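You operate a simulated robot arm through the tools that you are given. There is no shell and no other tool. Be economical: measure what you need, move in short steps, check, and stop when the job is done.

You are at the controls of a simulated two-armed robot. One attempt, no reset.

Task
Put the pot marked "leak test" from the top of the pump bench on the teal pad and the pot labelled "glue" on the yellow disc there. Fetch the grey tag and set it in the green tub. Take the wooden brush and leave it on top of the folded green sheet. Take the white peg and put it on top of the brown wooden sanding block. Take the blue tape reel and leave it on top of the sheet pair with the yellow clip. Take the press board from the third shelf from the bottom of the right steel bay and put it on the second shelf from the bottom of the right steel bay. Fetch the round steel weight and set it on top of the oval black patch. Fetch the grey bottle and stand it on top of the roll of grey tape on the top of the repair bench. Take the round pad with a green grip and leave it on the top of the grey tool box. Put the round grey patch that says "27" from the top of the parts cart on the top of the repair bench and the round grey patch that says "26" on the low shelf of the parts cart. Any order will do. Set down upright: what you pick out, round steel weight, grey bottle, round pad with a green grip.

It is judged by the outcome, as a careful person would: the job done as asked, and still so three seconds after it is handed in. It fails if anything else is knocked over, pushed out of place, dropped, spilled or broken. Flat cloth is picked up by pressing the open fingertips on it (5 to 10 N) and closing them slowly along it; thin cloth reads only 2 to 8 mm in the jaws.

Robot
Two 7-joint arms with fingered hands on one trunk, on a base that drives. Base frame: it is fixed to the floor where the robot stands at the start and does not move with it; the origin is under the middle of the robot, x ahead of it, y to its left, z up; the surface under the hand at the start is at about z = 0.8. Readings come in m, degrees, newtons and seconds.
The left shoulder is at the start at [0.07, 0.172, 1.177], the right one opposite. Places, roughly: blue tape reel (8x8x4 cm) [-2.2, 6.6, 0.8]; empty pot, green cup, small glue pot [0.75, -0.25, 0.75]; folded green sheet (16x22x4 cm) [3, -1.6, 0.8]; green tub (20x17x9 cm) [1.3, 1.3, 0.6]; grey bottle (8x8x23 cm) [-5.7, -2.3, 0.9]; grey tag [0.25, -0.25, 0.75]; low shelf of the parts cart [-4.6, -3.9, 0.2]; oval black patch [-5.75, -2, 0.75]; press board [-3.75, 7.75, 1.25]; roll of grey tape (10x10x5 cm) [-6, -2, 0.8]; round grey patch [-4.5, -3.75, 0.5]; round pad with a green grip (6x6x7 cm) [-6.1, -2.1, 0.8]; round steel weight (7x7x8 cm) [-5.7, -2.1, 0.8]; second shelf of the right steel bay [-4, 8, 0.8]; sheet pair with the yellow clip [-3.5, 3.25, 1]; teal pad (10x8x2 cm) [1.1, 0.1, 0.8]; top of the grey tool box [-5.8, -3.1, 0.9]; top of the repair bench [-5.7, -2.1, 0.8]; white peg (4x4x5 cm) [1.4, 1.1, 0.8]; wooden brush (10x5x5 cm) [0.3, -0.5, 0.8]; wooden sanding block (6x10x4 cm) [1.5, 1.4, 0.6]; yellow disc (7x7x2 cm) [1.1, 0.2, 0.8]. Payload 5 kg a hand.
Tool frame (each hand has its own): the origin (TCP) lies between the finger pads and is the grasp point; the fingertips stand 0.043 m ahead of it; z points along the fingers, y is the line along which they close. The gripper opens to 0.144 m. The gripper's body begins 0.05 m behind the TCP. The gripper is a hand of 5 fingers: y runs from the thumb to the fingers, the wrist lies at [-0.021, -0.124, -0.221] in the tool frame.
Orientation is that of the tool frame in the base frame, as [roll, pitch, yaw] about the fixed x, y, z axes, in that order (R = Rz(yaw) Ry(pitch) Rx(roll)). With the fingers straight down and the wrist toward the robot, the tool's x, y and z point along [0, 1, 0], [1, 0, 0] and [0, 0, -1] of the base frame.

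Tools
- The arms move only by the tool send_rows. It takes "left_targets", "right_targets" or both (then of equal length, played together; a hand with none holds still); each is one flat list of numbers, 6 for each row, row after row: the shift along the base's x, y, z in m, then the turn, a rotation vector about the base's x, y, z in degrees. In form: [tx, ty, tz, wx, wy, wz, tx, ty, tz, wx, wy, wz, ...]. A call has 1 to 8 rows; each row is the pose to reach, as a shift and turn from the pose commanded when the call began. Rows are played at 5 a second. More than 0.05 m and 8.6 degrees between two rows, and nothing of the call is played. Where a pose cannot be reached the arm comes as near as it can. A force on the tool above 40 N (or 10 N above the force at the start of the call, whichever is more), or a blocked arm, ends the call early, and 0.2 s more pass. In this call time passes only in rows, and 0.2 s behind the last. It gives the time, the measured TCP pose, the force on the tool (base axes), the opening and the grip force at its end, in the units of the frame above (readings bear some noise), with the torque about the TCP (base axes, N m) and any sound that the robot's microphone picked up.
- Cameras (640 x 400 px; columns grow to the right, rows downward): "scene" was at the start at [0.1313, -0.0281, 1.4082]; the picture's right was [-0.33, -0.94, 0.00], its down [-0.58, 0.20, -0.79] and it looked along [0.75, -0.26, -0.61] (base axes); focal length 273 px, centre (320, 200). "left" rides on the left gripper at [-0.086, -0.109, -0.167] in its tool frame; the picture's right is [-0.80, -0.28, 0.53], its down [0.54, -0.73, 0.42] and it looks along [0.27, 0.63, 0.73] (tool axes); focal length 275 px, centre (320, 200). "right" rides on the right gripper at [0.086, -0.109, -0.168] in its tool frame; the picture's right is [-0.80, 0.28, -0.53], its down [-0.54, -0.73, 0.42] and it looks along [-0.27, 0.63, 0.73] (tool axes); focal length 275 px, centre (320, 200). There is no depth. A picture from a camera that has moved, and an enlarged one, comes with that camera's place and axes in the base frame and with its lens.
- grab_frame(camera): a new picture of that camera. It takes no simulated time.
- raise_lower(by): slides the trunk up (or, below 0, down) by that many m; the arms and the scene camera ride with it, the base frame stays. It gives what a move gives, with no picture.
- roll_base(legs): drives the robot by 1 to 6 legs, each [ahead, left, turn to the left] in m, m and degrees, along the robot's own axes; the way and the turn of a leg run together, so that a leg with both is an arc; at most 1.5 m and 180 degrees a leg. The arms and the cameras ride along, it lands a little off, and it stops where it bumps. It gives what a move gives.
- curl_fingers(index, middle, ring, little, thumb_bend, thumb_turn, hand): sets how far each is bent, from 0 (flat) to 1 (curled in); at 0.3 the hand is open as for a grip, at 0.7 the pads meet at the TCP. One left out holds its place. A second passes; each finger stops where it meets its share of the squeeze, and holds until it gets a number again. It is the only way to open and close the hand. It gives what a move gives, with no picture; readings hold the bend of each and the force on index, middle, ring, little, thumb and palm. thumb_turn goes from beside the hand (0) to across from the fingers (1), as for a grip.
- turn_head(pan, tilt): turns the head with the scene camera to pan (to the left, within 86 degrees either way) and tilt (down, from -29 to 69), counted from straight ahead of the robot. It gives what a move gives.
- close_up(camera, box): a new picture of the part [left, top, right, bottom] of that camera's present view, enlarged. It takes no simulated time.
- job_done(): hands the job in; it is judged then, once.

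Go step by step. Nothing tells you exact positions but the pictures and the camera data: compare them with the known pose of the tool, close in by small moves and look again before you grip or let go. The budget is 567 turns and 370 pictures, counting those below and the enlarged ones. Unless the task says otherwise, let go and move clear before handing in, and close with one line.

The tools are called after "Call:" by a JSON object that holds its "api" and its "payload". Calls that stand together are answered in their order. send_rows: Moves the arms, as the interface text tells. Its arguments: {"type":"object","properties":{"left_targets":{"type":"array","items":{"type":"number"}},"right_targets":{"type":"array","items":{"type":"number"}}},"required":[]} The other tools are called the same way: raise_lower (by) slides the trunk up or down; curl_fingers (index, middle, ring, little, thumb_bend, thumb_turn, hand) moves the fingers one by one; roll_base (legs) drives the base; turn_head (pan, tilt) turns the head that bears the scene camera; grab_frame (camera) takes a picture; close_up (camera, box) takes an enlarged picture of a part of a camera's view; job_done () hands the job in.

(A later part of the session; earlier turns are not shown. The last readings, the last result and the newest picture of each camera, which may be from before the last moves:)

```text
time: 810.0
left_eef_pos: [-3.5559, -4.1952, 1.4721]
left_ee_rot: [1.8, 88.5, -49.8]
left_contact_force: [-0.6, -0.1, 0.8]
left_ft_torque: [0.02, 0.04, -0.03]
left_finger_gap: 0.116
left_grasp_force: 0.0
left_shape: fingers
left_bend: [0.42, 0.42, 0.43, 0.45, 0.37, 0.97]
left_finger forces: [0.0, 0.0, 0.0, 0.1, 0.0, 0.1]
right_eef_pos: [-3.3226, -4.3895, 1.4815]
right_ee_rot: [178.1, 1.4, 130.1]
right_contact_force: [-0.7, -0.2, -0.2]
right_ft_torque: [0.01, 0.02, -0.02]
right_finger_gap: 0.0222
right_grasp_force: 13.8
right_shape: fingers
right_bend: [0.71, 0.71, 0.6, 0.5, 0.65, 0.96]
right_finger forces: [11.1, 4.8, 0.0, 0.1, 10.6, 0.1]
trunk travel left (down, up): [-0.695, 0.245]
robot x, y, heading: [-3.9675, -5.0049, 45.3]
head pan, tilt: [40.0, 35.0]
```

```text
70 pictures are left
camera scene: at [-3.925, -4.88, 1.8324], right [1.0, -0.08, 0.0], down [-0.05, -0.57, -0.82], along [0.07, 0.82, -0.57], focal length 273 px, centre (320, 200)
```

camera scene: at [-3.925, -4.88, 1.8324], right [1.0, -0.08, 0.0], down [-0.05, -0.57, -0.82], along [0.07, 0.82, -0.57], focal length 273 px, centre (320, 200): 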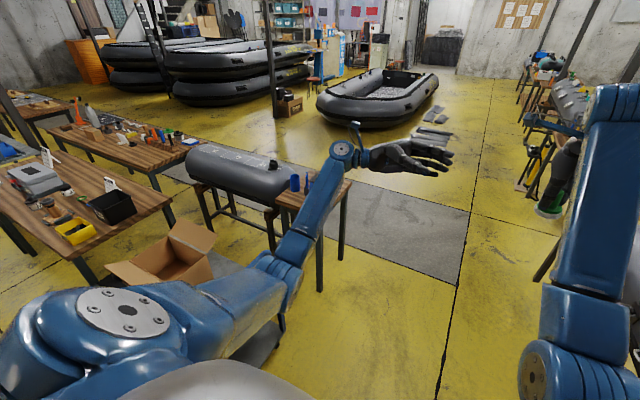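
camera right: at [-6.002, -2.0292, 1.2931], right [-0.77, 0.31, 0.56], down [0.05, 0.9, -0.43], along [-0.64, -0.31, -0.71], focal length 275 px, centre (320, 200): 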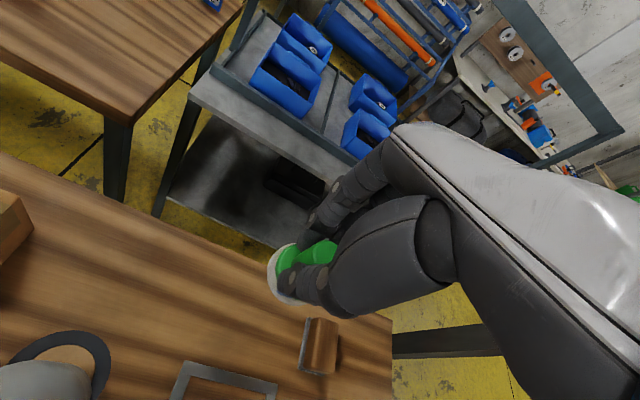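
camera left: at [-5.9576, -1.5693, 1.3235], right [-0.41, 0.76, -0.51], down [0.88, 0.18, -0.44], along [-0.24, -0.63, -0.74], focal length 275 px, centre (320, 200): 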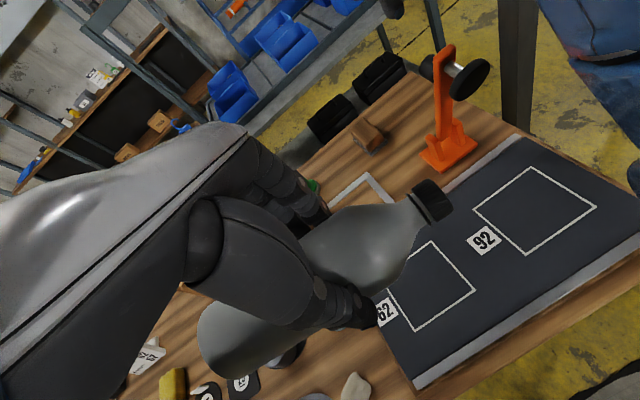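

Call:
{"api": "roll_base", "payload": {"legs": [[0, 0, 11], [-0.28, 0, 0], [0, 1.3, 0], [0, 1.2, 0]]}}

Call:
{"api": "turn_head", "payload": {"pan": 0, "tilt": 45}}

Call:
{"api": "grab_frame", "payload": {"camera": "scene"}}

```text
time: 824.5
left_eef_pos: [-5.9986, -3.0167, 1.4723]
left_ee_rot: [-1.6, 88.6, -40.0]
left_contact_force: [-0.5, 0.3, 0.1]
left_ft_torque: [0.01, -0.04, -0.05]
left_finger_gap: 0.1162
left_grasp_force: 0.0
left_shape: fingers
left_bend: [0.42, 0.42, 0.43, 0.45, 0.37, 0.97]
left_finger forces: [0.1, 0.1, 0.0, 0.0, 0.1, 0.0]
right_eef_pos: [-5.7263, -3.1528, 1.4819]
right_ee_rot: [178.2, 1.2, 143.4]
right_contact_force: [1.4, -0.3, -0.1]
right_ft_torque: [-0.03, 0.01, 0.01]
right_finger_gap: 0.0222
right_grasp_force: 13.0
right_shape: fingers
right_bend: [0.71, 0.71, 0.6, 0.5, 0.65, 0.96]
right_finger forces: [11.0, 4.6, 0.0, 0.0, 10.7, 0.0]
trunk travel left (down, up): [-0.695, 0.245]
robot x, y, heading: [-6.2139, -3.8952, 58.6]
head pan, tilt: [40.0, 35.0]
```

```text
time: 825.5
left_eef_pos: [-5.9997, -3.0167, 1.4708]
left_ee_rot: [-1.2, 88.5, -39.7]
left_contact_force: [-1.0, -0.9, -0.5]
left_ft_torque: [-0.03, 0.0, 0.02]
left_finger_gap: 0.1158
left_grasp_force: 0.2
left_shape: fingers
left_bend: [0.42, 0.42, 0.43, 0.45, 0.37, 0.97]
left_finger forces: [0.0, 0.0, 0.0, 0.0, 0.0, 0.0]
right_eef_pos: [-5.729, -3.1515, 1.4814]
right_ee_rot: [178.1, 1.3, 143.4]
right_contact_force: [0.5, 0.1, -1.1]
right_ft_torque: [0.01, 0.0, 0.02]
right_finger_gap: 0.0224
right_grasp_force: 13.1
right_shape: fingers
right_bend: [0.71, 0.71, 0.6, 0.5, 0.65, 0.96]
right_finger forces: [11.0, 4.7, 0.0, 0.0, 10.6, 0.0]
trunk travel left (down, up): [-0.695, 0.245]
robot x, y, heading: [-6.2189, -3.8995, 58.5]
head pan, tilt: [0.0, 45.0]
```

```text
69 pictures are left
camera scene: at [-6.1466, -3.7851, 1.8176], right [0.85, -0.52, 0.0], down [-0.37, -0.6, -0.71], along [0.37, 0.6, -0.71], focal length 273 px, centre (320, 200)
```

scene: 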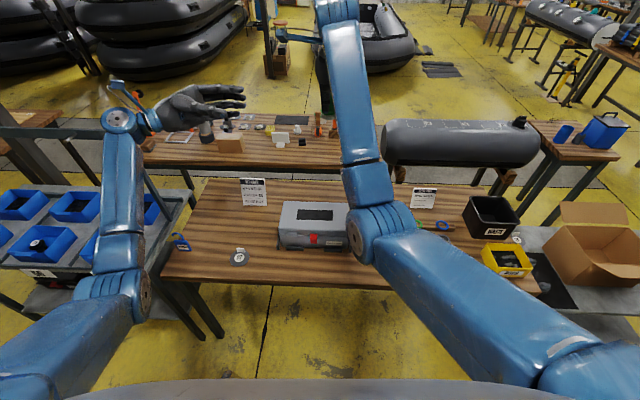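

Tool box is straight ahead. Move 0.2 m closer and inspect its top.

Call:
{"api": "roll_base", "payload": {"legs": [[0.2, 0.1, 0]]}}

Call:
{"api": "raise_lower", "payload": {"by": -0.25}}

Call:
{"api": "grab_frame", "payload": {"camera": "right"}}

Call:
{"api": "close_up", "payload": {"camera": "scene", "box": [220, 140, 440, 280]}}

```text
time: 827.2
left_eef_pos: [-5.975, -2.8029, 1.476]
left_ee_rot: [7.5, 88.7, -31.4]
left_contact_force: [-0.4, -0.8, 1.1]
left_ft_torque: [0.01, 0.06, 0.03]
left_finger_gap: 0.116
left_grasp_force: 0.0
left_shape: fingers
left_bend: [0.42, 0.42, 0.43, 0.45, 0.37, 0.97]
left_finger forces: [0.0, 0.0, 0.0, 0.1, 0.0, 0.0]
right_eef_pos: [-5.7037, -2.9408, 1.4865]
right_ee_rot: [177.9, 1.2, 142.9]
right_contact_force: [-0.3, -0.2, -0.6]
right_ft_torque: [0.1, -0.02, -0.01]
right_finger_gap: 0.0223
right_grasp_force: 13.1
right_shape: fingers
right_bend: [0.71, 0.71, 0.6, 0.5, 0.65, 0.96]
right_finger forces: [11.0, 4.7, 0.1, 0.1, 10.9, 0.0]
trunk travel left (down, up): [-0.695, 0.245]
robot x, y, heading: [-6.1999, -3.6807, 58.2]
head pan, tilt: [0.0, 45.0]
```

```text
time: 829.8
left_eef_pos: [-5.9737, -2.7999, 1.2227]
left_ee_rot: [1.6, 88.4, -37.2]
left_contact_force: [-0.2, 1.2, 0.2]
left_ft_torque: [0.03, 0.04, 0.01]
left_finger_gap: 0.116
left_grasp_force: 0.1
left_shape: fingers
left_bend: [0.42, 0.42, 0.43, 0.45, 0.37, 0.97]
left_finger forces: [0.0, 0.1, 0.0, 0.1, 0.1, 0.1]
right_eef_pos: [-5.7026, -2.9365, 1.2328]
right_ee_rot: [178.2, 1.3, 143.0]
right_contact_force: [0.4, -1.1, -1.1]
right_ft_torque: [0.0, 0.01, 0.0]
right_finger_gap: 0.0222
right_grasp_force: 13.7
right_shape: fingers
right_bend: [0.71, 0.71, 0.6, 0.5, 0.65, 0.96]
right_finger forces: [11.1, 4.8, 0.0, 0.0, 10.7, 0.0]
trunk travel left (down, up): [-0.445, 0.495]
robot x, y, heading: [-6.1954, -3.6777, 58.1]
head pan, tilt: [0.0, 45.0]
```

```text
68 pictures are left
camera right: at [-5.8426, -2.9714, 1.3929], right [0.79, -0.26, 0.56], down [0.01, -0.9, -0.43], along [0.62, 0.35, -0.71], focal length 275 px, centre (320, 200)
```

right: 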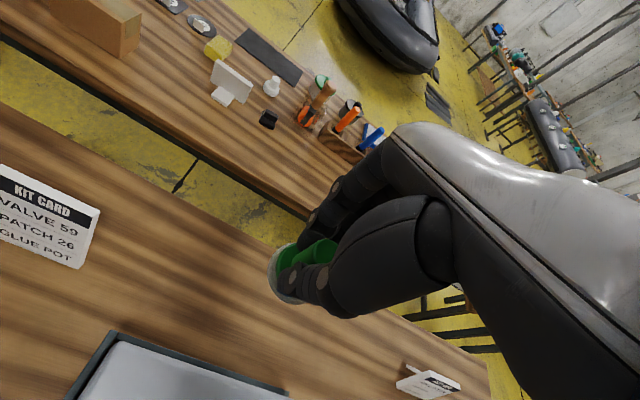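

```text
2.86 times, centred on (330, 210) of scene
camera zoom: at [-6.1268, -3.5659, 1.5677], right [0.85, -0.53, 0.0], down [-0.37, -0.6, -0.71], along [0.37, 0.6, -0.71], focal length 780 px, centre (291, 171)
```

zoom: 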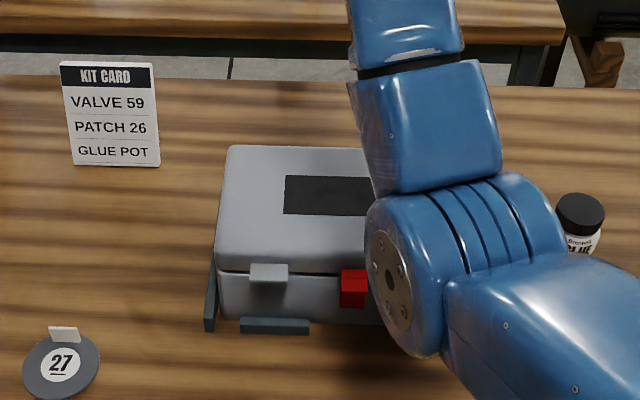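

Box top centre ≈ (-5.796,-3.075), z≈0.90. Move the pad over it and lower.

Call:
{"api": "send_rows", "payload": {"right_targets": [-0.024, -0.035, 0, 0, 0, 0, -0.047, -0.07, 0, 0, 0, 0, -0.07, -0.105, 0, 0, 0, 0, -0.093, -0.1385, 0, 0, 0, 0, -0.093, -0.1385, -0.045, 0, 0, 0, -0.093, -0.1385, -0.09, 0, 0, 0, -0.093, -0.1385, -0.135, 0, 0, 0, -0.093, -0.1385, -0.18, 0, 0, 0]}}

Call:
{"api": "grab_frame", "payload": {"camera": "right"}}

Call:
{"api": "close_up", "payload": {"camera": "scene", "box": [240, 140, 420, 270]}}

```text
time: 831.4
left_eef_pos: [-5.9739, -2.799, 1.2219]
left_ee_rot: [-2.1, 88.6, -40.9]
left_contact_force: [0.8, 0.8, 0.1]
left_ft_torque: [0.03, 0.03, 0.0]
left_finger_gap: 0.116
left_grasp_force: 0.1
left_shape: fingers
left_bend: [0.42, 0.42, 0.43, 0.45, 0.37, 0.97]
left_finger forces: [0.0, 0.0, 0.0, 0.0, 0.0, 0.1]
right_eef_pos: [-5.7082, -3.099, 1.1144]
right_ee_rot: [174.8, 7.8, 137.8]
right_contact_force: [0.0, 0.3, -1.0]
right_ft_torque: [0.03, 0.0, 0.02]
right_finger_gap: 0.022
right_grasp_force: 13.8
right_shape: fingers
right_bend: [0.71, 0.71, 0.6, 0.5, 0.65, 0.96]
right_finger forces: [10.6, 5.3, 0.1, 0.1, 10.9, 0.0]
right hand out of reach, approached as far as the arm can: row 4
trunk travel left (down, up): [-0.445, 0.495]
robot x, y, heading: [-6.1947, -3.6782, 58.3]
head pan, tilt: [0.0, 45.0]
stopped in row 7 (right hand): the arm was blocked; the commanded pose is now the measured one
```

```text
66 pictures are left
camera right: at [-5.8695, -3.1173, 1.257], right [0.69, -0.31, 0.66], down [-0.01, -0.91, -0.41], along [0.73, 0.27, -0.63], focal length 275 px, centre (320, 200)
```

right: 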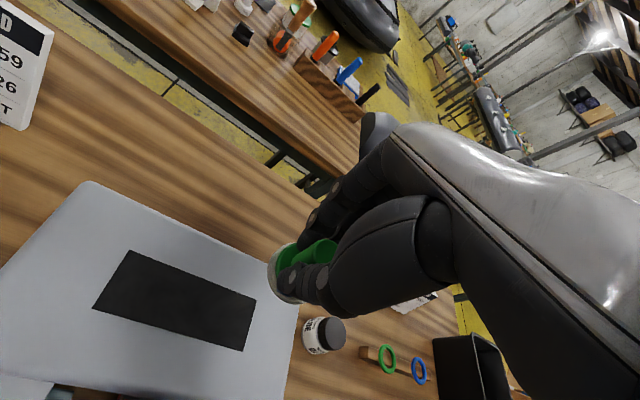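

```text
3.08 times, centred on (330, 205) of scene
camera zoom: at [-6.1253, -3.5662, 1.5677], right [0.85, -0.53, 0.0], down [-0.37, -0.6, -0.71], along [0.37, 0.6, -0.71], focal length 840 px, centre (289, 185)
```

zoom: 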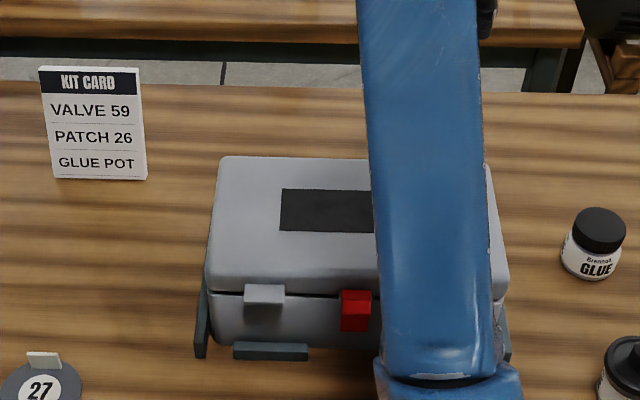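

The arm hit a limit near my centreline. Shift the base left 0.2 and back 0.1, straighten, and go to the box centre (-5.747,-3.092).

Call:
{"api": "roll_base", "payload": {"legs": [[-0.1, 0.2, 0]]}}

Call:
{"api": "send_rows", "payload": {"right_targets": [0.03, -0.003, 0, 0.3, 2.3, 1, 0.06, -0.005, 0, 0.7, 4.6, 2, 0.09, -0.008, 0, 1, 7, 3, 0.12, -0.01, 0, 1.35, 9.2, 4, 0.15, -0.012, 0, 1.35, 9.2, 4, 0.18, -0.014, 0, 1.35, 9.2, 4]}}

Call:
{"api": "grab_frame", "payload": {"camera": "right"}}

```text
time: 833.1
left_eef_pos: [-6.1948, -2.7788, 1.2221]
left_ee_rot: [0.8, 88.4, -38.1]
left_contact_force: [0.1, 0.2, 0.0]
left_ft_torque: [0.03, -0.01, 0.02]
left_finger_gap: 0.1161
left_grasp_force: 0.0
left_shape: fingers
left_bend: [0.42, 0.42, 0.43, 0.45, 0.37, 0.97]
left_finger forces: [0.0, 0.0, 0.0, 0.0, 0.0, 0.0]
right_eef_pos: [-5.9298, -3.0785, 1.1143]
right_ee_rot: [174.9, 7.7, 137.7]
right_contact_force: [0.4, -0.1, -0.1]
right_ft_torque: [-0.01, 0.02, 0.04]
right_finger_gap: 0.0219
right_grasp_force: 12.7
right_shape: fingers
right_bend: [0.71, 0.71, 0.6, 0.5, 0.65, 0.96]
right_finger forces: [10.6, 5.3, 0.1, 0.1, 10.9, 0.0]
trunk travel left (down, up): [-0.445, 0.495]
robot x, y, heading: [-6.4118, -3.6611, 58.1]
head pan, tilt: [0.0, 45.0]
```

```text
time: 834.5
left_eef_pos: [-6.1924, -2.778, 1.2219]
left_ee_rot: [-0.1, 88.6, -39.0]
left_contact_force: [1.4, 0.1, 0.7]
left_ft_torque: [-0.03, 0.02, -0.03]
left_finger_gap: 0.116
left_grasp_force: 0.2
left_shape: fingers
left_bend: [0.42, 0.42, 0.43, 0.45, 0.37, 0.97]
left_finger forces: [0.0, 0.0, 0.0, 0.0, 0.1, 0.1]
right_eef_pos: [-5.7472, -3.0919, 1.1156]
right_ee_rot: [179.9, -0.2, 142.1]
right_contact_force: [-0.4, -0.1, -0.5]
right_ft_torque: [-0.04, 0.02, 0.01]
right_finger_gap: 0.022
right_grasp_force: 13.2
right_shape: fingers
right_bend: [0.71, 0.71, 0.6, 0.5, 0.65, 0.96]
right_finger forces: [10.4, 5.3, 0.0, 0.1, 11.0, 0.0]
trunk travel left (down, up): [-0.445, 0.495]
robot x, y, heading: [-6.4156, -3.6609, 58.2]
head pan, tilt: [0.0, 45.0]
```

```text
64 pictures are left
camera right: at [-5.881, -3.1245, 1.2805], right [0.8, -0.27, 0.53], down [-0.02, -0.9, -0.43], along [0.59, 0.33, -0.73], focal length 275 px, centre (320, 200)
```

right: 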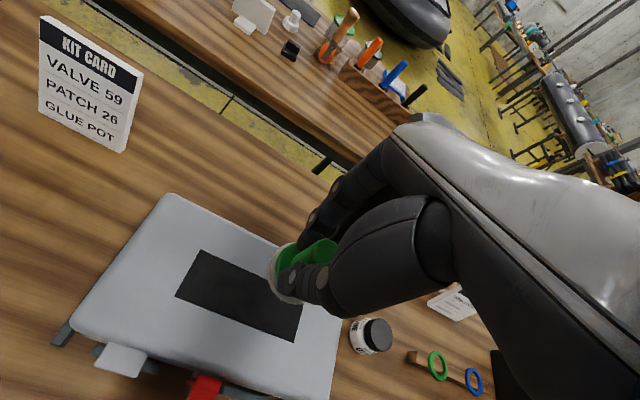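

Directly above the box centre. Lower to contact.

Call:
{"api": "send_rows", "payload": {"right_targets": [0, 0, -0.045, 0, 0, 0, 0, 0, -0.09, 0, 0, 0, 0, 0, -0.125, 0, 0, 0, 0, 0, -0.135, 0, 0, 0, 0, 0, -0.141, 0, 0, 0, 0, 0, -0.147, 0, 0, 0, 0, 0, -0.153, 0, 0, 0, 0, 0, -0.159, 0, 0, 0]}}

```text
time: 835.5
left_eef_pos: [-6.1937, -2.7792, 1.2223]
left_ee_rot: [3.8, 88.4, -35.1]
left_contact_force: [0.2, 0.5, -0.4]
left_ft_torque: [-0.03, -0.08, -0.07]
left_finger_gap: 0.1161
left_grasp_force: 0.1
left_shape: fingers
left_bend: [0.42, 0.42, 0.43, 0.45, 0.37, 0.97]
left_finger forces: [0.0, 0.1, 0.0, 0.0, 0.0, 0.0]
right_eef_pos: [-5.7481, -3.0896, 0.9955]
right_ee_rot: [178.6, -0.3, 142.0]
right_contact_force: [-5.2, -6.3, 24.8]
right_ft_torque: [-0.74, 0.98, 0.07]
right_finger_gap: 0.0226
right_grasp_force: 26.1
right_shape: fingers
right_bend: [0.71, 0.71, 0.6, 0.5, 0.66, 0.96]
right_finger forces: [6.9, 5.1, 0.0, 0.0, 40.1, 0.0]
trunk travel left (down, up): [-0.445, 0.495]
robot x, y, heading: [-6.4152, -3.6602, 58.2]
head pan, tilt: [0.0, 45.0]
stopped in row 5 (right hand): the force on the tool passed its limit at 46 N (the readings are from after the stop); the commanded pose is now the measured one
```

Call:
{"api": "send_rows", "payload": {"right_targets": [0, 0, 0.008, 0, 0, 0]}}

Call:
{"api": "close_up", "payload": {"camera": "right", "box": [180, 180, 420, 340]}}

```text
time: 835.9
left_eef_pos: [-6.1941, -2.7784, 1.223]
left_ee_rot: [-1.5, 88.5, -40.5]
left_contact_force: [0.1, -0.1, -0.3]
left_ft_torque: [-0.02, -0.02, -0.01]
left_finger_gap: 0.116
left_grasp_force: 0.1
left_shape: fingers
left_bend: [0.42, 0.42, 0.43, 0.45, 0.37, 0.97]
left_finger forces: [0.0, 0.1, 0.0, 0.0, 0.0, 0.0]
right_eef_pos: [-5.7481, -3.0885, 0.9966]
right_ee_rot: [179.0, -0.3, 141.9]
right_contact_force: [-1.6, -1.7, 4.9]
right_ft_torque: [-0.12, 0.22, -0.01]
right_finger_gap: 0.0223
right_grasp_force: 16.5
right_shape: fingers
right_bend: [0.71, 0.71, 0.6, 0.5, 0.66, 0.96]
right_finger forces: [9.1, 6.2, 0.0, 0.1, 17.9, 0.0]
trunk travel left (down, up): [-0.445, 0.495]
robot x, y, heading: [-6.4182, -3.6597, 58.1]
head pan, tilt: [0.0, 45.0]
```

```text
2.50 times, centred on (300, 260) of right
camera zoom: at [-5.8825, -3.1229, 1.1601], right [0.8, -0.28, 0.54], down [-0.02, -0.9, -0.44], along [0.6, 0.34, -0.72], focal length 688 px, centre (370, 50)
```

zoom: 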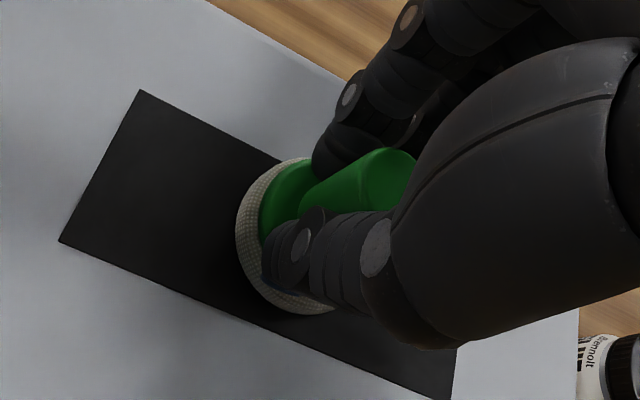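

Pad is flat on the box top. Open and rise.

Call:
{"api": "curl_fingers", "payload": {"hand": "right", "index": 0.52, "middle": 0.52, "ring": 0.55, "thumb_bend": 0.5}}

Call:
{"api": "send_rows", "payload": {"right_targets": [0, 0, 0.03, 0, 0, 0, 0, 0, 0.06, 0, 0, 0, 0, 0, 0.1, 0, 0, 0, 0, 0, 0.145, 0, 0, 0, 0, 0, 0.19, 0, 0, 0, 0, 0, 0.235, 0, 0, 0]}}

Call:
{"api": "grab_frame", "payload": {"camera": "scene"}}

```text
time: 836.9
left_eef_pos: [-6.1931, -2.7787, 1.2224]
left_ee_rot: [1.3, 88.6, -37.7]
left_contact_force: [-1.2, 0.6, 0.0]
left_ft_torque: [0.02, 0.01, 0.02]
left_finger_gap: 0.116
left_grasp_force: 0.0
left_shape: fingers
left_bend: [0.42, 0.42, 0.43, 0.45, 0.37, 0.97]
left_finger forces: [0.0, 0.0, 0.0, 0.0, 0.0, 0.0]
right_eef_pos: [-5.7459, -3.0874, 0.9968]
right_ee_rot: [178.9, -0.2, 141.9]
right_contact_force: [-0.1, -0.3, 0.0]
right_ft_torque: [0.0, -0.01, -0.02]
right_finger_gap: 0.0743
right_grasp_force: 0.0
right_shape: fingers
right_bend: [0.52, 0.52, 0.55, 0.5, 0.5, 0.97]
right_finger forces: [0.0, 0.0, 0.0, 0.1, 0.0, 0.0]
trunk travel left (down, up): [-0.445, 0.495]
robot x, y, heading: [-6.4143, -3.6617, 57.9]
head pan, tilt: [0.0, 45.0]
```

```text
time: 838.3
left_eef_pos: [-6.1946, -2.7789, 1.2218]
left_ee_rot: [-2.6, 88.5, -41.6]
left_contact_force: [-0.7, -0.3, -0.3]
left_ft_torque: [-0.01, 0.02, 0.01]
left_finger_gap: 0.1158
left_grasp_force: 0.0
left_shape: fingers
left_bend: [0.42, 0.42, 0.43, 0.45, 0.37, 0.97]
left_finger forces: [0.0, 0.1, 0.1, 0.0, 0.0, 0.0]
right_eef_pos: [-5.7486, -3.0849, 1.2358]
right_ee_rot: [179.0, -0.2, 141.9]
right_contact_force: [-1.0, -0.3, -0.2]
right_ft_torque: [-0.01, -0.01, -0.04]
right_finger_gap: 0.0746
right_grasp_force: 0.1
right_shape: fingers
right_bend: [0.52, 0.52, 0.55, 0.5, 0.5, 0.97]
right_finger forces: [0.0, 0.0, 0.0, 0.0, 0.0, 0.0]
trunk travel left (down, up): [-0.445, 0.495]
robot x, y, heading: [-6.4141, -3.6582, 58.1]
head pan, tilt: [0.0, 45.0]
```

```text
62 pictures are left
camera scene: at [-6.3475, -3.5467, 1.5676], right [0.85, -0.53, 0.0], down [-0.37, -0.6, -0.71], along [0.37, 0.6, -0.71], focal length 273 px, centre (320, 200)
```

scene: 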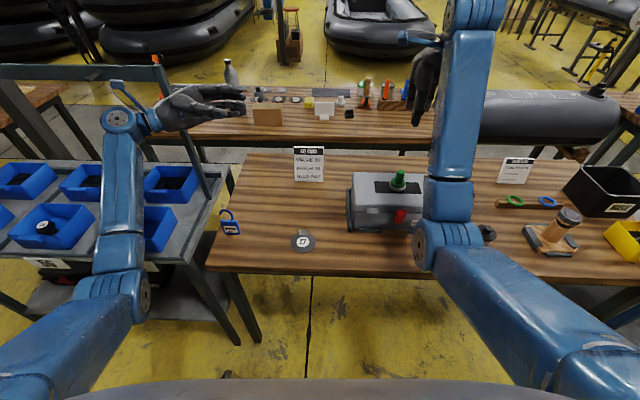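

Pad stands on the tool box. Now the parts cart: strafe right ~1.5 m and look.

Call:
{"api": "raise_lower", "payload": {"by": 0.2}}

Call:
{"api": "roll_base", "payload": {"legs": [[-0.05, -1.45, -2]]}}

Call:
{"api": "turn_head", "payload": {"pan": -10, "tilt": 50}}

Call:
{"api": "grab_frame", "payload": {"camera": "scene"}}

```text
time: 840.5
left_eef_pos: [-6.1936, -2.7785, 1.4218]
left_ee_rot: [0.5, 88.5, -38.4]
left_contact_force: [0.3, 0.6, -0.2]
left_ft_torque: [-0.01, 0.02, -0.01]
left_finger_gap: 0.1162
left_grasp_force: 0.1
left_shape: fingers
left_bend: [0.42, 0.42, 0.43, 0.45, 0.37, 0.97]
left_finger forces: [0.1, 0.0, 0.0, 0.0, 0.1, 0.0]
right_eef_pos: [-5.7466, -3.0831, 1.4354]
right_ee_rot: [178.9, -0.3, 142.0]
right_contact_force: [0.7, 0.0, 0.1]
right_ft_torque: [0.02, 0.03, -0.01]
right_finger_gap: 0.0746
right_grasp_force: 0.1
right_shape: fingers
right_bend: [0.52, 0.52, 0.55, 0.5, 0.5, 0.97]
right_finger forces: [0.0, 0.0, 0.0, 0.0, 0.0, 0.0]
trunk travel left (down, up): [-0.645, 0.295]
robot x, y, heading: [-6.4185, -3.6582, 58.4]
head pan, tilt: [0.0, 45.0]
```

```text
time: 847.7
left_eef_pos: [-4.9734, -3.6229, 1.4223]
left_ee_rot: [-2.2, 88.6, -43.8]
left_contact_force: [0.1, 0.0, 0.3]
left_ft_torque: [0.0, -0.01, 0.0]
left_finger_gap: 0.1161
left_grasp_force: 0.0
left_shape: fingers
left_bend: [0.42, 0.42, 0.43, 0.45, 0.37, 0.97]
left_finger forces: [0.0, 0.1, 0.0, 0.1, 0.0, 0.0]
right_eef_pos: [-4.5445, -3.9488, 1.4359]
right_ee_rot: [178.9, -0.2, 139.3]
right_contact_force: [-0.5, 0.2, 0.8]
right_ft_torque: [-0.01, 0.0, 0.0]
right_finger_gap: 0.0744
right_grasp_force: 0.0
right_shape: fingers
right_bend: [0.52, 0.52, 0.55, 0.5, 0.5, 0.97]
right_finger forces: [0.0, 0.0, 0.0, 0.0, 0.0, 0.0]
trunk travel left (down, up): [-0.645, 0.295]
robot x, y, heading: [-5.2373, -4.4894, 55.4]
head pan, tilt: [0.0, 45.0]
```

```text
time: 848.4
left_eef_pos: [-4.9732, -3.6223, 1.4215]
left_ee_rot: [2.3, 88.5, -39.3]
left_contact_force: [-0.1, 0.2, -0.9]
left_ft_torque: [0.0, -0.04, 0.01]
left_finger_gap: 0.116
left_grasp_force: 0.0
left_shape: fingers
left_bend: [0.42, 0.42, 0.43, 0.45, 0.37, 0.97]
left_finger forces: [0.1, 0.0, 0.1, 0.0, 0.0, 0.1]
right_eef_pos: [-4.5428, -3.9486, 1.4359]
right_ee_rot: [179.0, -0.2, 139.3]
right_contact_force: [-0.7, -0.5, -0.3]
right_ft_torque: [0.03, -0.01, -0.03]
right_finger_gap: 0.0746
right_grasp_force: 0.0
right_shape: fingers
right_bend: [0.52, 0.52, 0.55, 0.5, 0.5, 0.97]
right_finger forces: [0.0, 0.0, 0.0, 0.0, 0.1, 0.0]
trunk travel left (down, up): [-0.645, 0.295]
robot x, y, heading: [-5.235, -4.4927, 55.1]
head pan, tilt: [-10.0, 50.0]
```

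```text
61 pictures are left
camera scene: at [-5.1545, -4.3948, 1.7607], right [0.71, -0.7, 0.0], down [-0.54, -0.55, -0.64], along [0.45, 0.46, -0.77], focal length 273 px, centre (320, 200)
```

scene: 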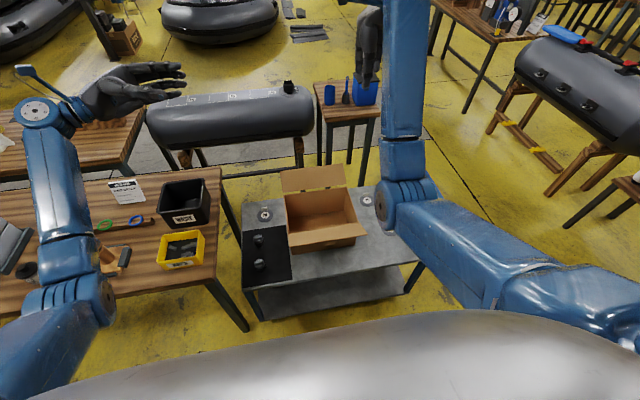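

Call:
{"api": "close_up", "payload": {"camera": "scene", "box": [230, 180, 410, 320]}}

```text
2.86 times, centred on (320, 250) of scene
camera zoom: at [-5.1545, -4.3948, 1.7607], right [0.71, -0.7, 0.0], down [-0.54, -0.55, -0.64], along [0.45, 0.46, -0.77], focal length 780 px, centre (320, 57)
```

zoom: 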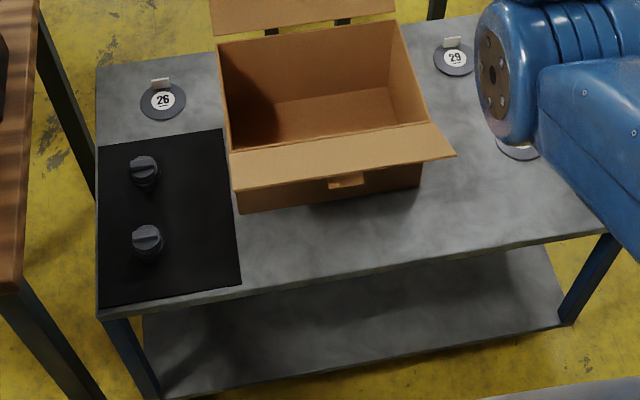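

Patch 26 is at the left of the cart top, 29 at the back right, another (27?) is hidden by my elbow. Shift left and restore the left hand to pointing down.

Call:
{"api": "roll_base", "payload": {"legs": [[0, 0.2, 0]]}}

Call:
{"api": "send_rows", "payload": {"left_targets": [0, 0, 0, 5.5, 6, 0, 0, 0, 0, 11, 12, 0, 0, 0, 0, 16.5, 18, 0, 0, 0, 0, 22, 24, 0, 0, 0, 0, 27.5, 30, 0, 0, 0, 0, 33, 36, 0, 0, 0, 0, 38.5, 42, 0, 0, 0, 0, 44, 48, 0], "right_targets": [0.02, -0.01, 0.03, 0, 0, 0, 0.04, -0.02, 0.06, 0, 0, 0, 0.06, -0.03, 0.09, 0, 0, 0, 0.08, -0.04, 0.12, 0, 0, 0, 0.1, -0.05, 0.15, 0, 0, 0, 0.12, -0.06, 0.18, 0, 0, 0, 0.14, -0.07, 0.2, 0, 0, 0, 0.16, -0.08, 0.2, 0, 0, 0]}}

Call:
{"api": "send_rows", "payload": {"left_targets": [0, 0, 0, 5.6, 6.1, 0, 0, 0, 0, 11.2, 12.2, 0, 0, 0, 0, 16.7, 18.4, 0]}}

Call:
{"api": "grab_frame", "payload": {"camera": "scene"}}

```text
time: 850.0
left_eef_pos: [-5.1292, -3.5143, 1.4231]
left_ee_rot: [-3.2, 88.7, -44.9]
left_contact_force: [0.2, -0.9, 0.1]
left_ft_torque: [0.02, -0.01, 0.0]
left_finger_gap: 0.1161
left_grasp_force: 0.1
left_shape: fingers
left_bend: [0.42, 0.42, 0.43, 0.45, 0.37, 0.97]
left_finger forces: [0.0, 0.0, 0.0, 0.0, 0.0, 0.1]
right_eef_pos: [-4.7, -3.8413, 1.4347]
right_ee_rot: [178.8, -0.4, 139.1]
right_contact_force: [0.9, -0.5, -0.1]
right_ft_torque: [0.06, 0.06, 0.01]
right_finger_gap: 0.0744
right_grasp_force: 0.1
right_shape: fingers
right_bend: [0.52, 0.52, 0.55, 0.5, 0.5, 0.97]
right_finger forces: [0.1, 0.1, 0.0, 0.0, 0.1, 0.0]
trunk travel left (down, up): [-0.645, 0.295]
robot x, y, heading: [-5.3975, -4.3807, 55.1]
head pan, tilt: [-10.0, 50.0]
```

```text
time: 851.8
left_eef_pos: [-5.1317, -3.5134, 1.4238]
left_ee_rot: [179.4, 26.1, 137.5]
left_contact_force: [0.5, 0.3, 0.8]
left_ft_torque: [0.05, 0.04, 0.03]
left_finger_gap: 0.116
left_grasp_force: 0.0
left_shape: fingers
left_bend: [0.42, 0.42, 0.43, 0.45, 0.37, 0.97]
left_finger forces: [0.0, 0.0, 0.0, 0.0, 0.0, 0.0]
right_eef_pos: [-4.5421, -3.9218, 1.6348]
right_ee_rot: [178.9, -0.4, 139.1]
right_contact_force: [0.2, -0.2, -0.8]
right_ft_torque: [0.02, 0.04, 0.03]
right_finger_gap: 0.0745
right_grasp_force: 0.1
right_shape: fingers
right_bend: [0.52, 0.52, 0.55, 0.5, 0.5, 0.98]
right_finger forces: [0.0, 0.0, 0.1, 0.0, 0.0, 0.1]
trunk travel left (down, up): [-0.645, 0.295]
robot x, y, heading: [-5.401, -4.3761, 55.2]
head pan, tilt: [-10.0, 50.0]
```

```text
time: 852.6
left_eef_pos: [-5.1316, -3.5137, 1.4227]
left_ee_rot: [179.5, 1.3, 137.5]
left_contact_force: [0.5, 0.3, -0.9]
left_ft_torque: [0.03, -0.02, -0.07]
left_finger_gap: 0.116
left_grasp_force: 0.1
left_shape: fingers
left_bend: [0.42, 0.42, 0.43, 0.45, 0.37, 0.97]
left_finger forces: [0.1, 0.0, 0.0, 0.0, 0.0, 0.0]
right_eef_pos: [-4.542, -3.9198, 1.6343]
right_ee_rot: [178.9, -0.3, 139.1]
right_contact_force: [0.1, 0.3, -0.3]
right_ft_torque: [0.03, 0.02, -0.01]
right_finger_gap: 0.0746
right_grasp_force: 0.1
right_shape: fingers
right_bend: [0.52, 0.52, 0.55, 0.5, 0.5, 0.98]
right_finger forces: [0.1, 0.1, 0.0, 0.1, 0.1, 0.0]
trunk travel left (down, up): [-0.645, 0.295]
robot x, y, heading: [-5.3964, -4.3833, 55.4]
head pan, tilt: [-10.0, 50.0]
```

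```text
59 pictures are left
camera scene: at [-5.3145, -4.2842, 1.7606], right [0.71, -0.7, 0.0], down [-0.54, -0.54, -0.64], along [0.45, 0.46, -0.77], focal length 273 px, centre (320, 200)
```

scene: 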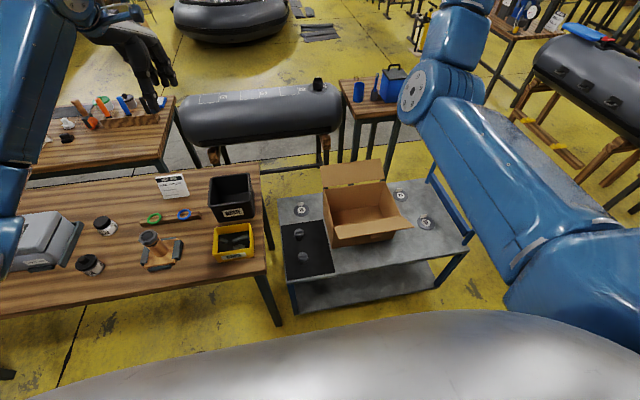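

Call:
{"api": "close_up", "payload": {"camera": "scene", "box": [270, 170, 470, 310]}}

```text
2.86 times, centred on (370, 240) of scene
camera zoom: at [-5.3145, -4.2842, 1.7606], right [0.71, -0.7, 0.0], down [-0.54, -0.54, -0.64], along [0.45, 0.46, -0.77], focal length 780 px, centre (177, 86)
```

zoom: 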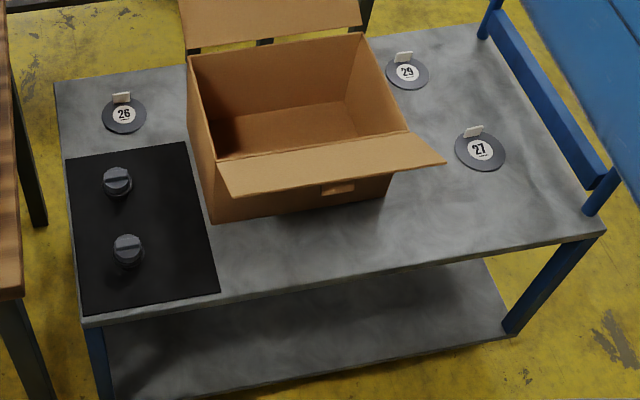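

Cart top z≈0.593; 26 at (-4.753,-3.566), 27 at (-4.346,-4.080). Position the base between them and lower.

Call:
{"api": "roll_base", "payload": {"legs": [[0.2, -0.36, 0]]}}

Call:
{"api": "raise_lower", "payload": {"by": -0.4}}

Call:
{"api": "grab_frame", "payload": {"camera": "left"}}

Call:
{"api": "grab_frame", "payload": {"camera": "right"}}

```text
time: 855.1
left_eef_pos: [-4.733, -3.5477, 1.4224]
left_ee_rot: [179.3, 1.6, 137.6]
left_contact_force: [-1.1, -0.3, -0.1]
left_ft_torque: [0.02, -0.06, -0.02]
left_finger_gap: 0.1159
left_grasp_force: 0.0
left_shape: fingers
left_bend: [0.42, 0.42, 0.43, 0.45, 0.37, 0.97]
left_finger forces: [0.1, 0.1, 0.1, 0.0, 0.0, 0.0]
right_eef_pos: [-4.1422, -3.9547, 1.6374]
right_ee_rot: [178.8, -0.1, 139.2]
right_contact_force: [-1.1, 0.9, 0.2]
right_ft_torque: [0.02, -0.06, -0.02]
right_finger_gap: 0.0746
right_grasp_force: 0.0
right_shape: fingers
right_bend: [0.52, 0.52, 0.55, 0.5, 0.5, 0.98]
right_finger forces: [0.0, 0.0, 0.0, 0.0, 0.0, 0.0]
trunk travel left (down, up): [-0.645, 0.295]
robot x, y, heading: [-4.9939, -4.4175, 55.5]
head pan, tilt: [-10.0, 50.0]
```

```text
time: 858.9
left_eef_pos: [-4.7298, -3.549, 1.0224]
left_ee_rot: [179.5, 1.5, 137.5]
left_contact_force: [-0.1, 0.5, 0.2]
left_ft_torque: [0.01, -0.01, 0.0]
left_finger_gap: 0.116
left_grasp_force: 0.0
left_shape: fingers
left_bend: [0.42, 0.42, 0.43, 0.45, 0.37, 0.97]
left_finger forces: [0.0, 0.0, 0.0, 0.0, 0.0, 0.0]
right_eef_pos: [-4.1399, -3.9548, 1.2365]
right_ee_rot: [178.9, -0.2, 139.2]
right_contact_force: [0.6, -0.7, 0.4]
right_ft_torque: [-0.01, -0.02, -0.03]
right_finger_gap: 0.0749
right_grasp_force: 0.0
right_shape: fingers
right_bend: [0.52, 0.52, 0.55, 0.5, 0.5, 0.98]
right_finger forces: [0.1, 0.0, 0.1, 0.1, 0.0, 0.0]
trunk travel left (down, up): [-0.245, 0.695]
robot x, y, heading: [-4.9923, -4.4169, 55.4]
head pan, tilt: [-10.0, 50.0]
```

```text
57 pictures are left
camera left: at [-4.7442, -3.6854, 1.1911], right [0.41, -0.75, -0.52], down [-0.88, -0.17, -0.44], along [0.24, 0.64, -0.73], focal length 275 px, centre (320, 200)
```

left: 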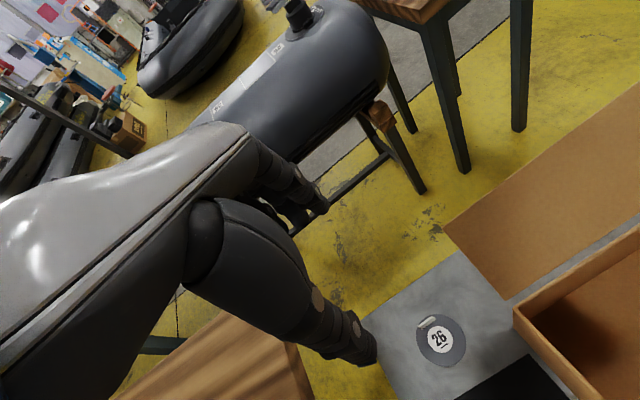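

```text
56 pictures are left
camera right: at [-4.2767, -3.9834, 1.3995], right [0.78, -0.31, 0.54], down [-0.06, -0.9, -0.44], along [0.62, 0.31, -0.72], focal length 275 px, centre (320, 200)
```

right: 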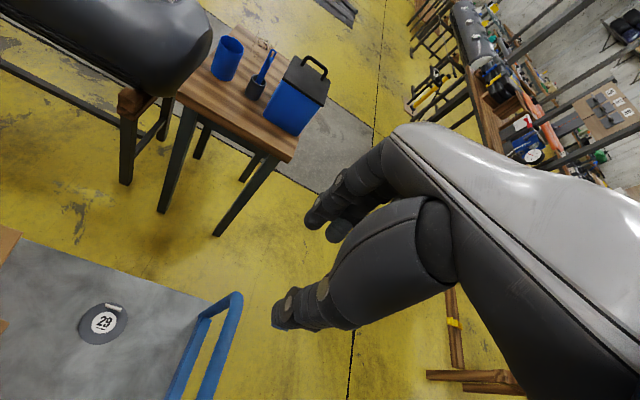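

26's tab is at about (-4.737,-3.542). Pre-shape the left hand and lower above the tab.

Call:
{"api": "curl_fingers", "payload": {"hand": "left", "index": 0.6, "middle": 0.6, "ring": 0.95, "little": 0.95, "thumb_bend": 0.57}}

Call:
{"api": "send_rows", "payload": {"left_targets": [-0.014, 0.013, -0.04, 0, 0, 4, -0.014, 0.013, -0.085, 0, 0, 8, -0.014, 0.013, -0.13, 0, 0, 8, -0.014, 0.013, -0.175, 0, 0, 8, -0.014, 0.013, -0.22, 0, 0, 8, -0.014, 0.013, -0.265, 0, 0, 8, -0.014, 0.013, -0.305, 0, 0, 8, -0.014, 0.013, -0.335, 0, 0, 8]}}

Call:
{"api": "grab_frame", "payload": {"camera": "left"}}

```text
time: 859.9
left_eef_pos: [-4.7303, -3.5496, 1.0226]
left_ee_rot: [179.4, 1.5, 137.5]
left_contact_force: [-0.3, 0.7, -0.3]
left_ft_torque: [0.02, 0.01, -0.01]
left_finger_gap: 0.0502
left_grasp_force: 0.0
left_shape: fingers
left_bend: [0.6, 0.6, 0.95, 0.95, 0.56, 0.97]
left_finger forces: [0.0, 0.0, 0.0, 0.0, 0.1, 0.0]
right_eef_pos: [-4.14, -3.9544, 1.2356]
right_ee_rot: [178.8, -0.2, 139.2]
right_contact_force: [0.3, -0.4, -1.0]
right_ft_torque: [0.0, 0.04, 0.0]
right_finger_gap: 0.0746
right_grasp_force: 0.2
right_shape: fingers
right_bend: [0.52, 0.52, 0.55, 0.5, 0.5, 0.98]
right_finger forces: [0.0, 0.0, 0.0, 0.0, 0.0, 0.0]
trunk travel left (down, up): [-0.245, 0.695]
robot x, y, heading: [-4.9906, -4.4146, 55.2]
head pan, tilt: [-10.0, 50.0]
```

```text
time: 861.7
left_eef_pos: [-4.7372, -3.5418, 0.6923]
left_ee_rot: [179.1, 1.2, 145.4]
left_contact_force: [0.0, 0.1, -0.1]
left_ft_torque: [0.0, -0.02, -0.01]
left_finger_gap: 0.0501
left_grasp_force: 0.0
left_shape: fingers
left_bend: [0.6, 0.6, 0.95, 0.95, 0.56, 0.98]
left_finger forces: [0.0, 0.1, 0.1, 0.0, 0.0, 0.1]
right_eef_pos: [-4.1345, -3.9662, 1.2368]
right_ee_rot: [178.7, -0.7, 139.1]
right_contact_force: [-0.1, 0.2, -0.5]
right_ft_torque: [-0.06, 0.01, 0.01]
right_finger_gap: 0.0746
right_grasp_force: 0.0
right_shape: fingers
right_bend: [0.52, 0.52, 0.55, 0.5, 0.5, 0.98]
right_finger forces: [0.0, 0.1, 0.0, 0.0, 0.0, 0.0]
trunk travel left (down, up): [-0.245, 0.695]
robot x, y, heading: [-4.9896, -4.4193, 55.1]
head pan, tilt: [-10.0, 50.0]
```

```text
55 pictures are left
camera left: at [-4.7331, -3.6814, 0.8602], right [0.51, -0.69, -0.52], down [-0.85, -0.29, -0.44], along [0.15, 0.67, -0.73], focal length 275 px, centre (320, 200)
```

left: 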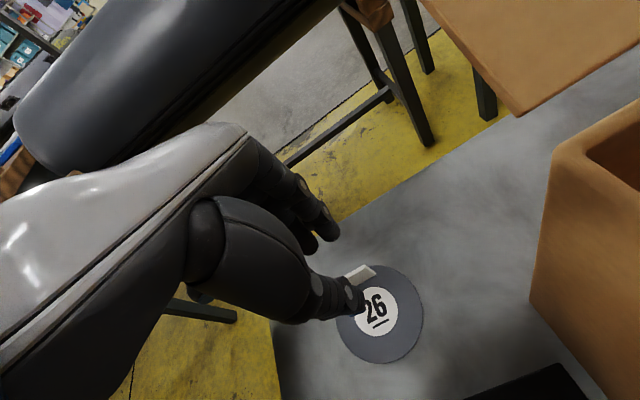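

Aligned with the tab. Lower to near contact.

Call:
{"api": "send_rows", "payload": {"left_targets": [0.002, -0.001, -0.025, 0, 0, 0, 0.002, -0.001, -0.045, 0, 0, 0, 0.002, -0.001, -0.05, 0, 0, 0, 0.002, -0.001, -0.055, 0, 0, 0]}}

```text
time: 862.4
left_eef_pos: [-4.7405, -3.532, 0.6516]
left_ee_rot: [178.5, 1.7, 145.8]
left_contact_force: [0.0, -1.2, 12.5]
left_ft_torque: [-0.61, 0.31, 0.02]
left_finger_gap: 0.0522
left_grasp_force: 6.7
left_shape: fingers
left_bend: [0.6, 0.6, 0.95, 0.95, 0.55, 0.97]
left_finger forces: [0.0, 0.1, 0.0, 0.0, 13.0, 0.0]
right_eef_pos: [-4.1407, -3.954, 1.2352]
right_ee_rot: [179.0, -0.3, 139.4]
right_contact_force: [0.4, 0.2, -0.7]
right_ft_torque: [-0.05, 0.01, -0.01]
right_finger_gap: 0.0745
right_grasp_force: 0.0
right_shape: fingers
right_bend: [0.52, 0.52, 0.55, 0.5, 0.5, 0.98]
right_finger forces: [0.0, 0.0, 0.0, 0.0, 0.0, 0.0]
trunk travel left (down, up): [-0.245, 0.695]
robot x, y, heading: [-4.9951, -4.4162, 55.5]
head pan, tilt: [-10.0, 50.0]
stopped in row 3 (left hand): the force on the tool passed its limit at 42 N (the readings are from after the stop); the commanded pose is now the measured one
```

Thumb touches the patch. Close index, middle and thumb on the tab.

Call:
{"api": "curl_fingers", "payload": {"hand": "left", "index": 0.74, "middle": 0.74, "thumb_bend": 0.72}}

Call:
{"api": "close_up", "payload": {"camera": "left", "box": [250, 180, 450, 340]}}

```text
time: 863.4
left_eef_pos: [-4.7399, -3.5315, 0.6483]
left_ee_rot: [178.8, 1.6, 145.7]
left_contact_force: [0.2, -0.4, 1.9]
left_ft_torque: [-0.15, 0.06, -0.02]
left_finger_gap: 0.0058
left_grasp_force: 8.7
left_shape: fingers
left_bend: [0.73, 0.74, 0.95, 0.95, 0.69, 0.97]
left_finger forces: [6.1, 0.1, 0.1, 0.0, 11.1, 0.1]
right_eef_pos: [-4.1401, -3.9532, 1.2357]
right_ee_rot: [178.9, -0.2, 139.3]
right_contact_force: [0.1, -0.2, 0.5]
right_ft_torque: [-0.01, 0.01, 0.03]
right_finger_gap: 0.0745
right_grasp_force: 0.0
right_shape: fingers
right_bend: [0.52, 0.52, 0.55, 0.5, 0.5, 0.98]
right_finger forces: [0.1, 0.0, 0.0, 0.0, 0.0, 0.0]
trunk travel left (down, up): [-0.245, 0.695]
robot x, y, heading: [-4.9956, -4.4173, 55.7]
head pan, tilt: [-10.0, 50.0]
```

```text
2.50 times, centred on (350, 260) of left
camera zoom: at [-4.7367, -3.6715, 0.8166], right [0.52, -0.68, -0.52], down [-0.84, -0.29, -0.45], along [0.16, 0.67, -0.73], focal length 688 px, centre (245, 50)
```

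zoom: 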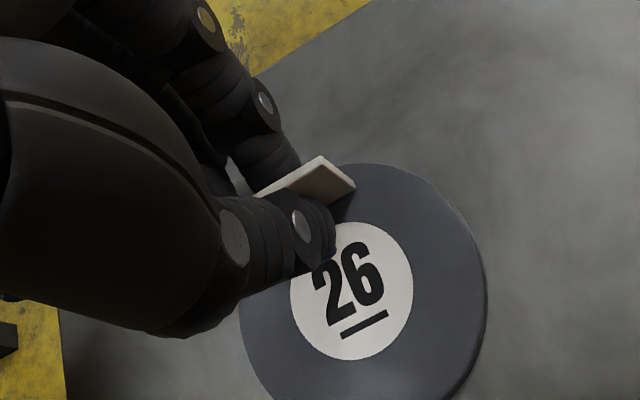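

Tab appears pinched (5.8 mm, 11 N). Lift a little and check.

Call:
{"api": "send_rows", "payload": {"left_targets": [0, 0, 0.015, 0, 0, 0, 0, 0, 0.04, 0, 0, 0, 0, 0, 0.08, 0, 0, 0]}}

Call:
{"api": "close_up", "payload": {"camera": "left", "box": [250, 180, 450, 340]}}

```text
time: 864.2
left_eef_pos: [-4.7412, -3.5321, 0.7304]
left_ee_rot: [178.8, 1.6, 145.8]
left_contact_force: [1.0, 0.0, 0.2]
left_ft_torque: [0.06, 0.03, 0.0]
left_finger_gap: 0.0054
left_grasp_force: 6.3
left_shape: fingers
left_bend: [0.73, 0.74, 0.95, 0.95, 0.69, 0.97]
left_finger forces: [6.5, 0.1, 0.0, 0.0, 6.6, 0.1]
right_eef_pos: [-4.1402, -3.9528, 1.235]
right_ee_rot: [178.9, -0.2, 139.3]
right_contact_force: [-0.6, -0.7, -0.3]
right_ft_torque: [0.03, -0.01, -0.03]
right_finger_gap: 0.0747
right_grasp_force: 0.1
right_shape: fingers
right_bend: [0.52, 0.52, 0.55, 0.5, 0.5, 0.98]
right_finger forces: [0.0, 0.0, 0.0, 0.1, 0.1, 0.1]
trunk travel left (down, up): [-0.245, 0.695]
robot x, y, heading: [-4.9944, -4.4113, 55.4]
head pan, tilt: [-10.0, 50.0]
```

```text
2.50 times, centred on (350, 260) of left
camera zoom: at [-4.738, -3.6717, 0.8972], right [0.52, -0.68, -0.52], down [-0.84, -0.29, -0.45], along [0.16, 0.67, -0.73], focal length 688 px, centre (245, 50)
```

zoom: 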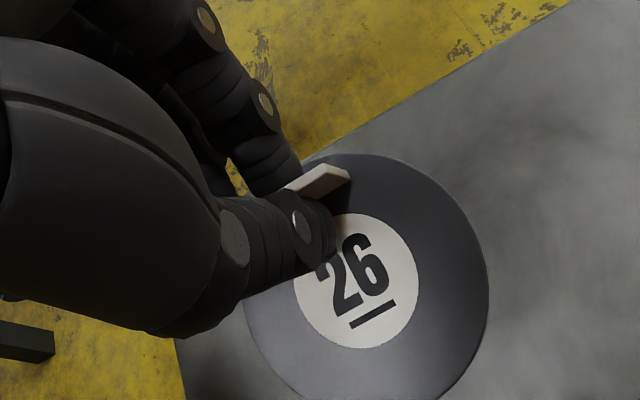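

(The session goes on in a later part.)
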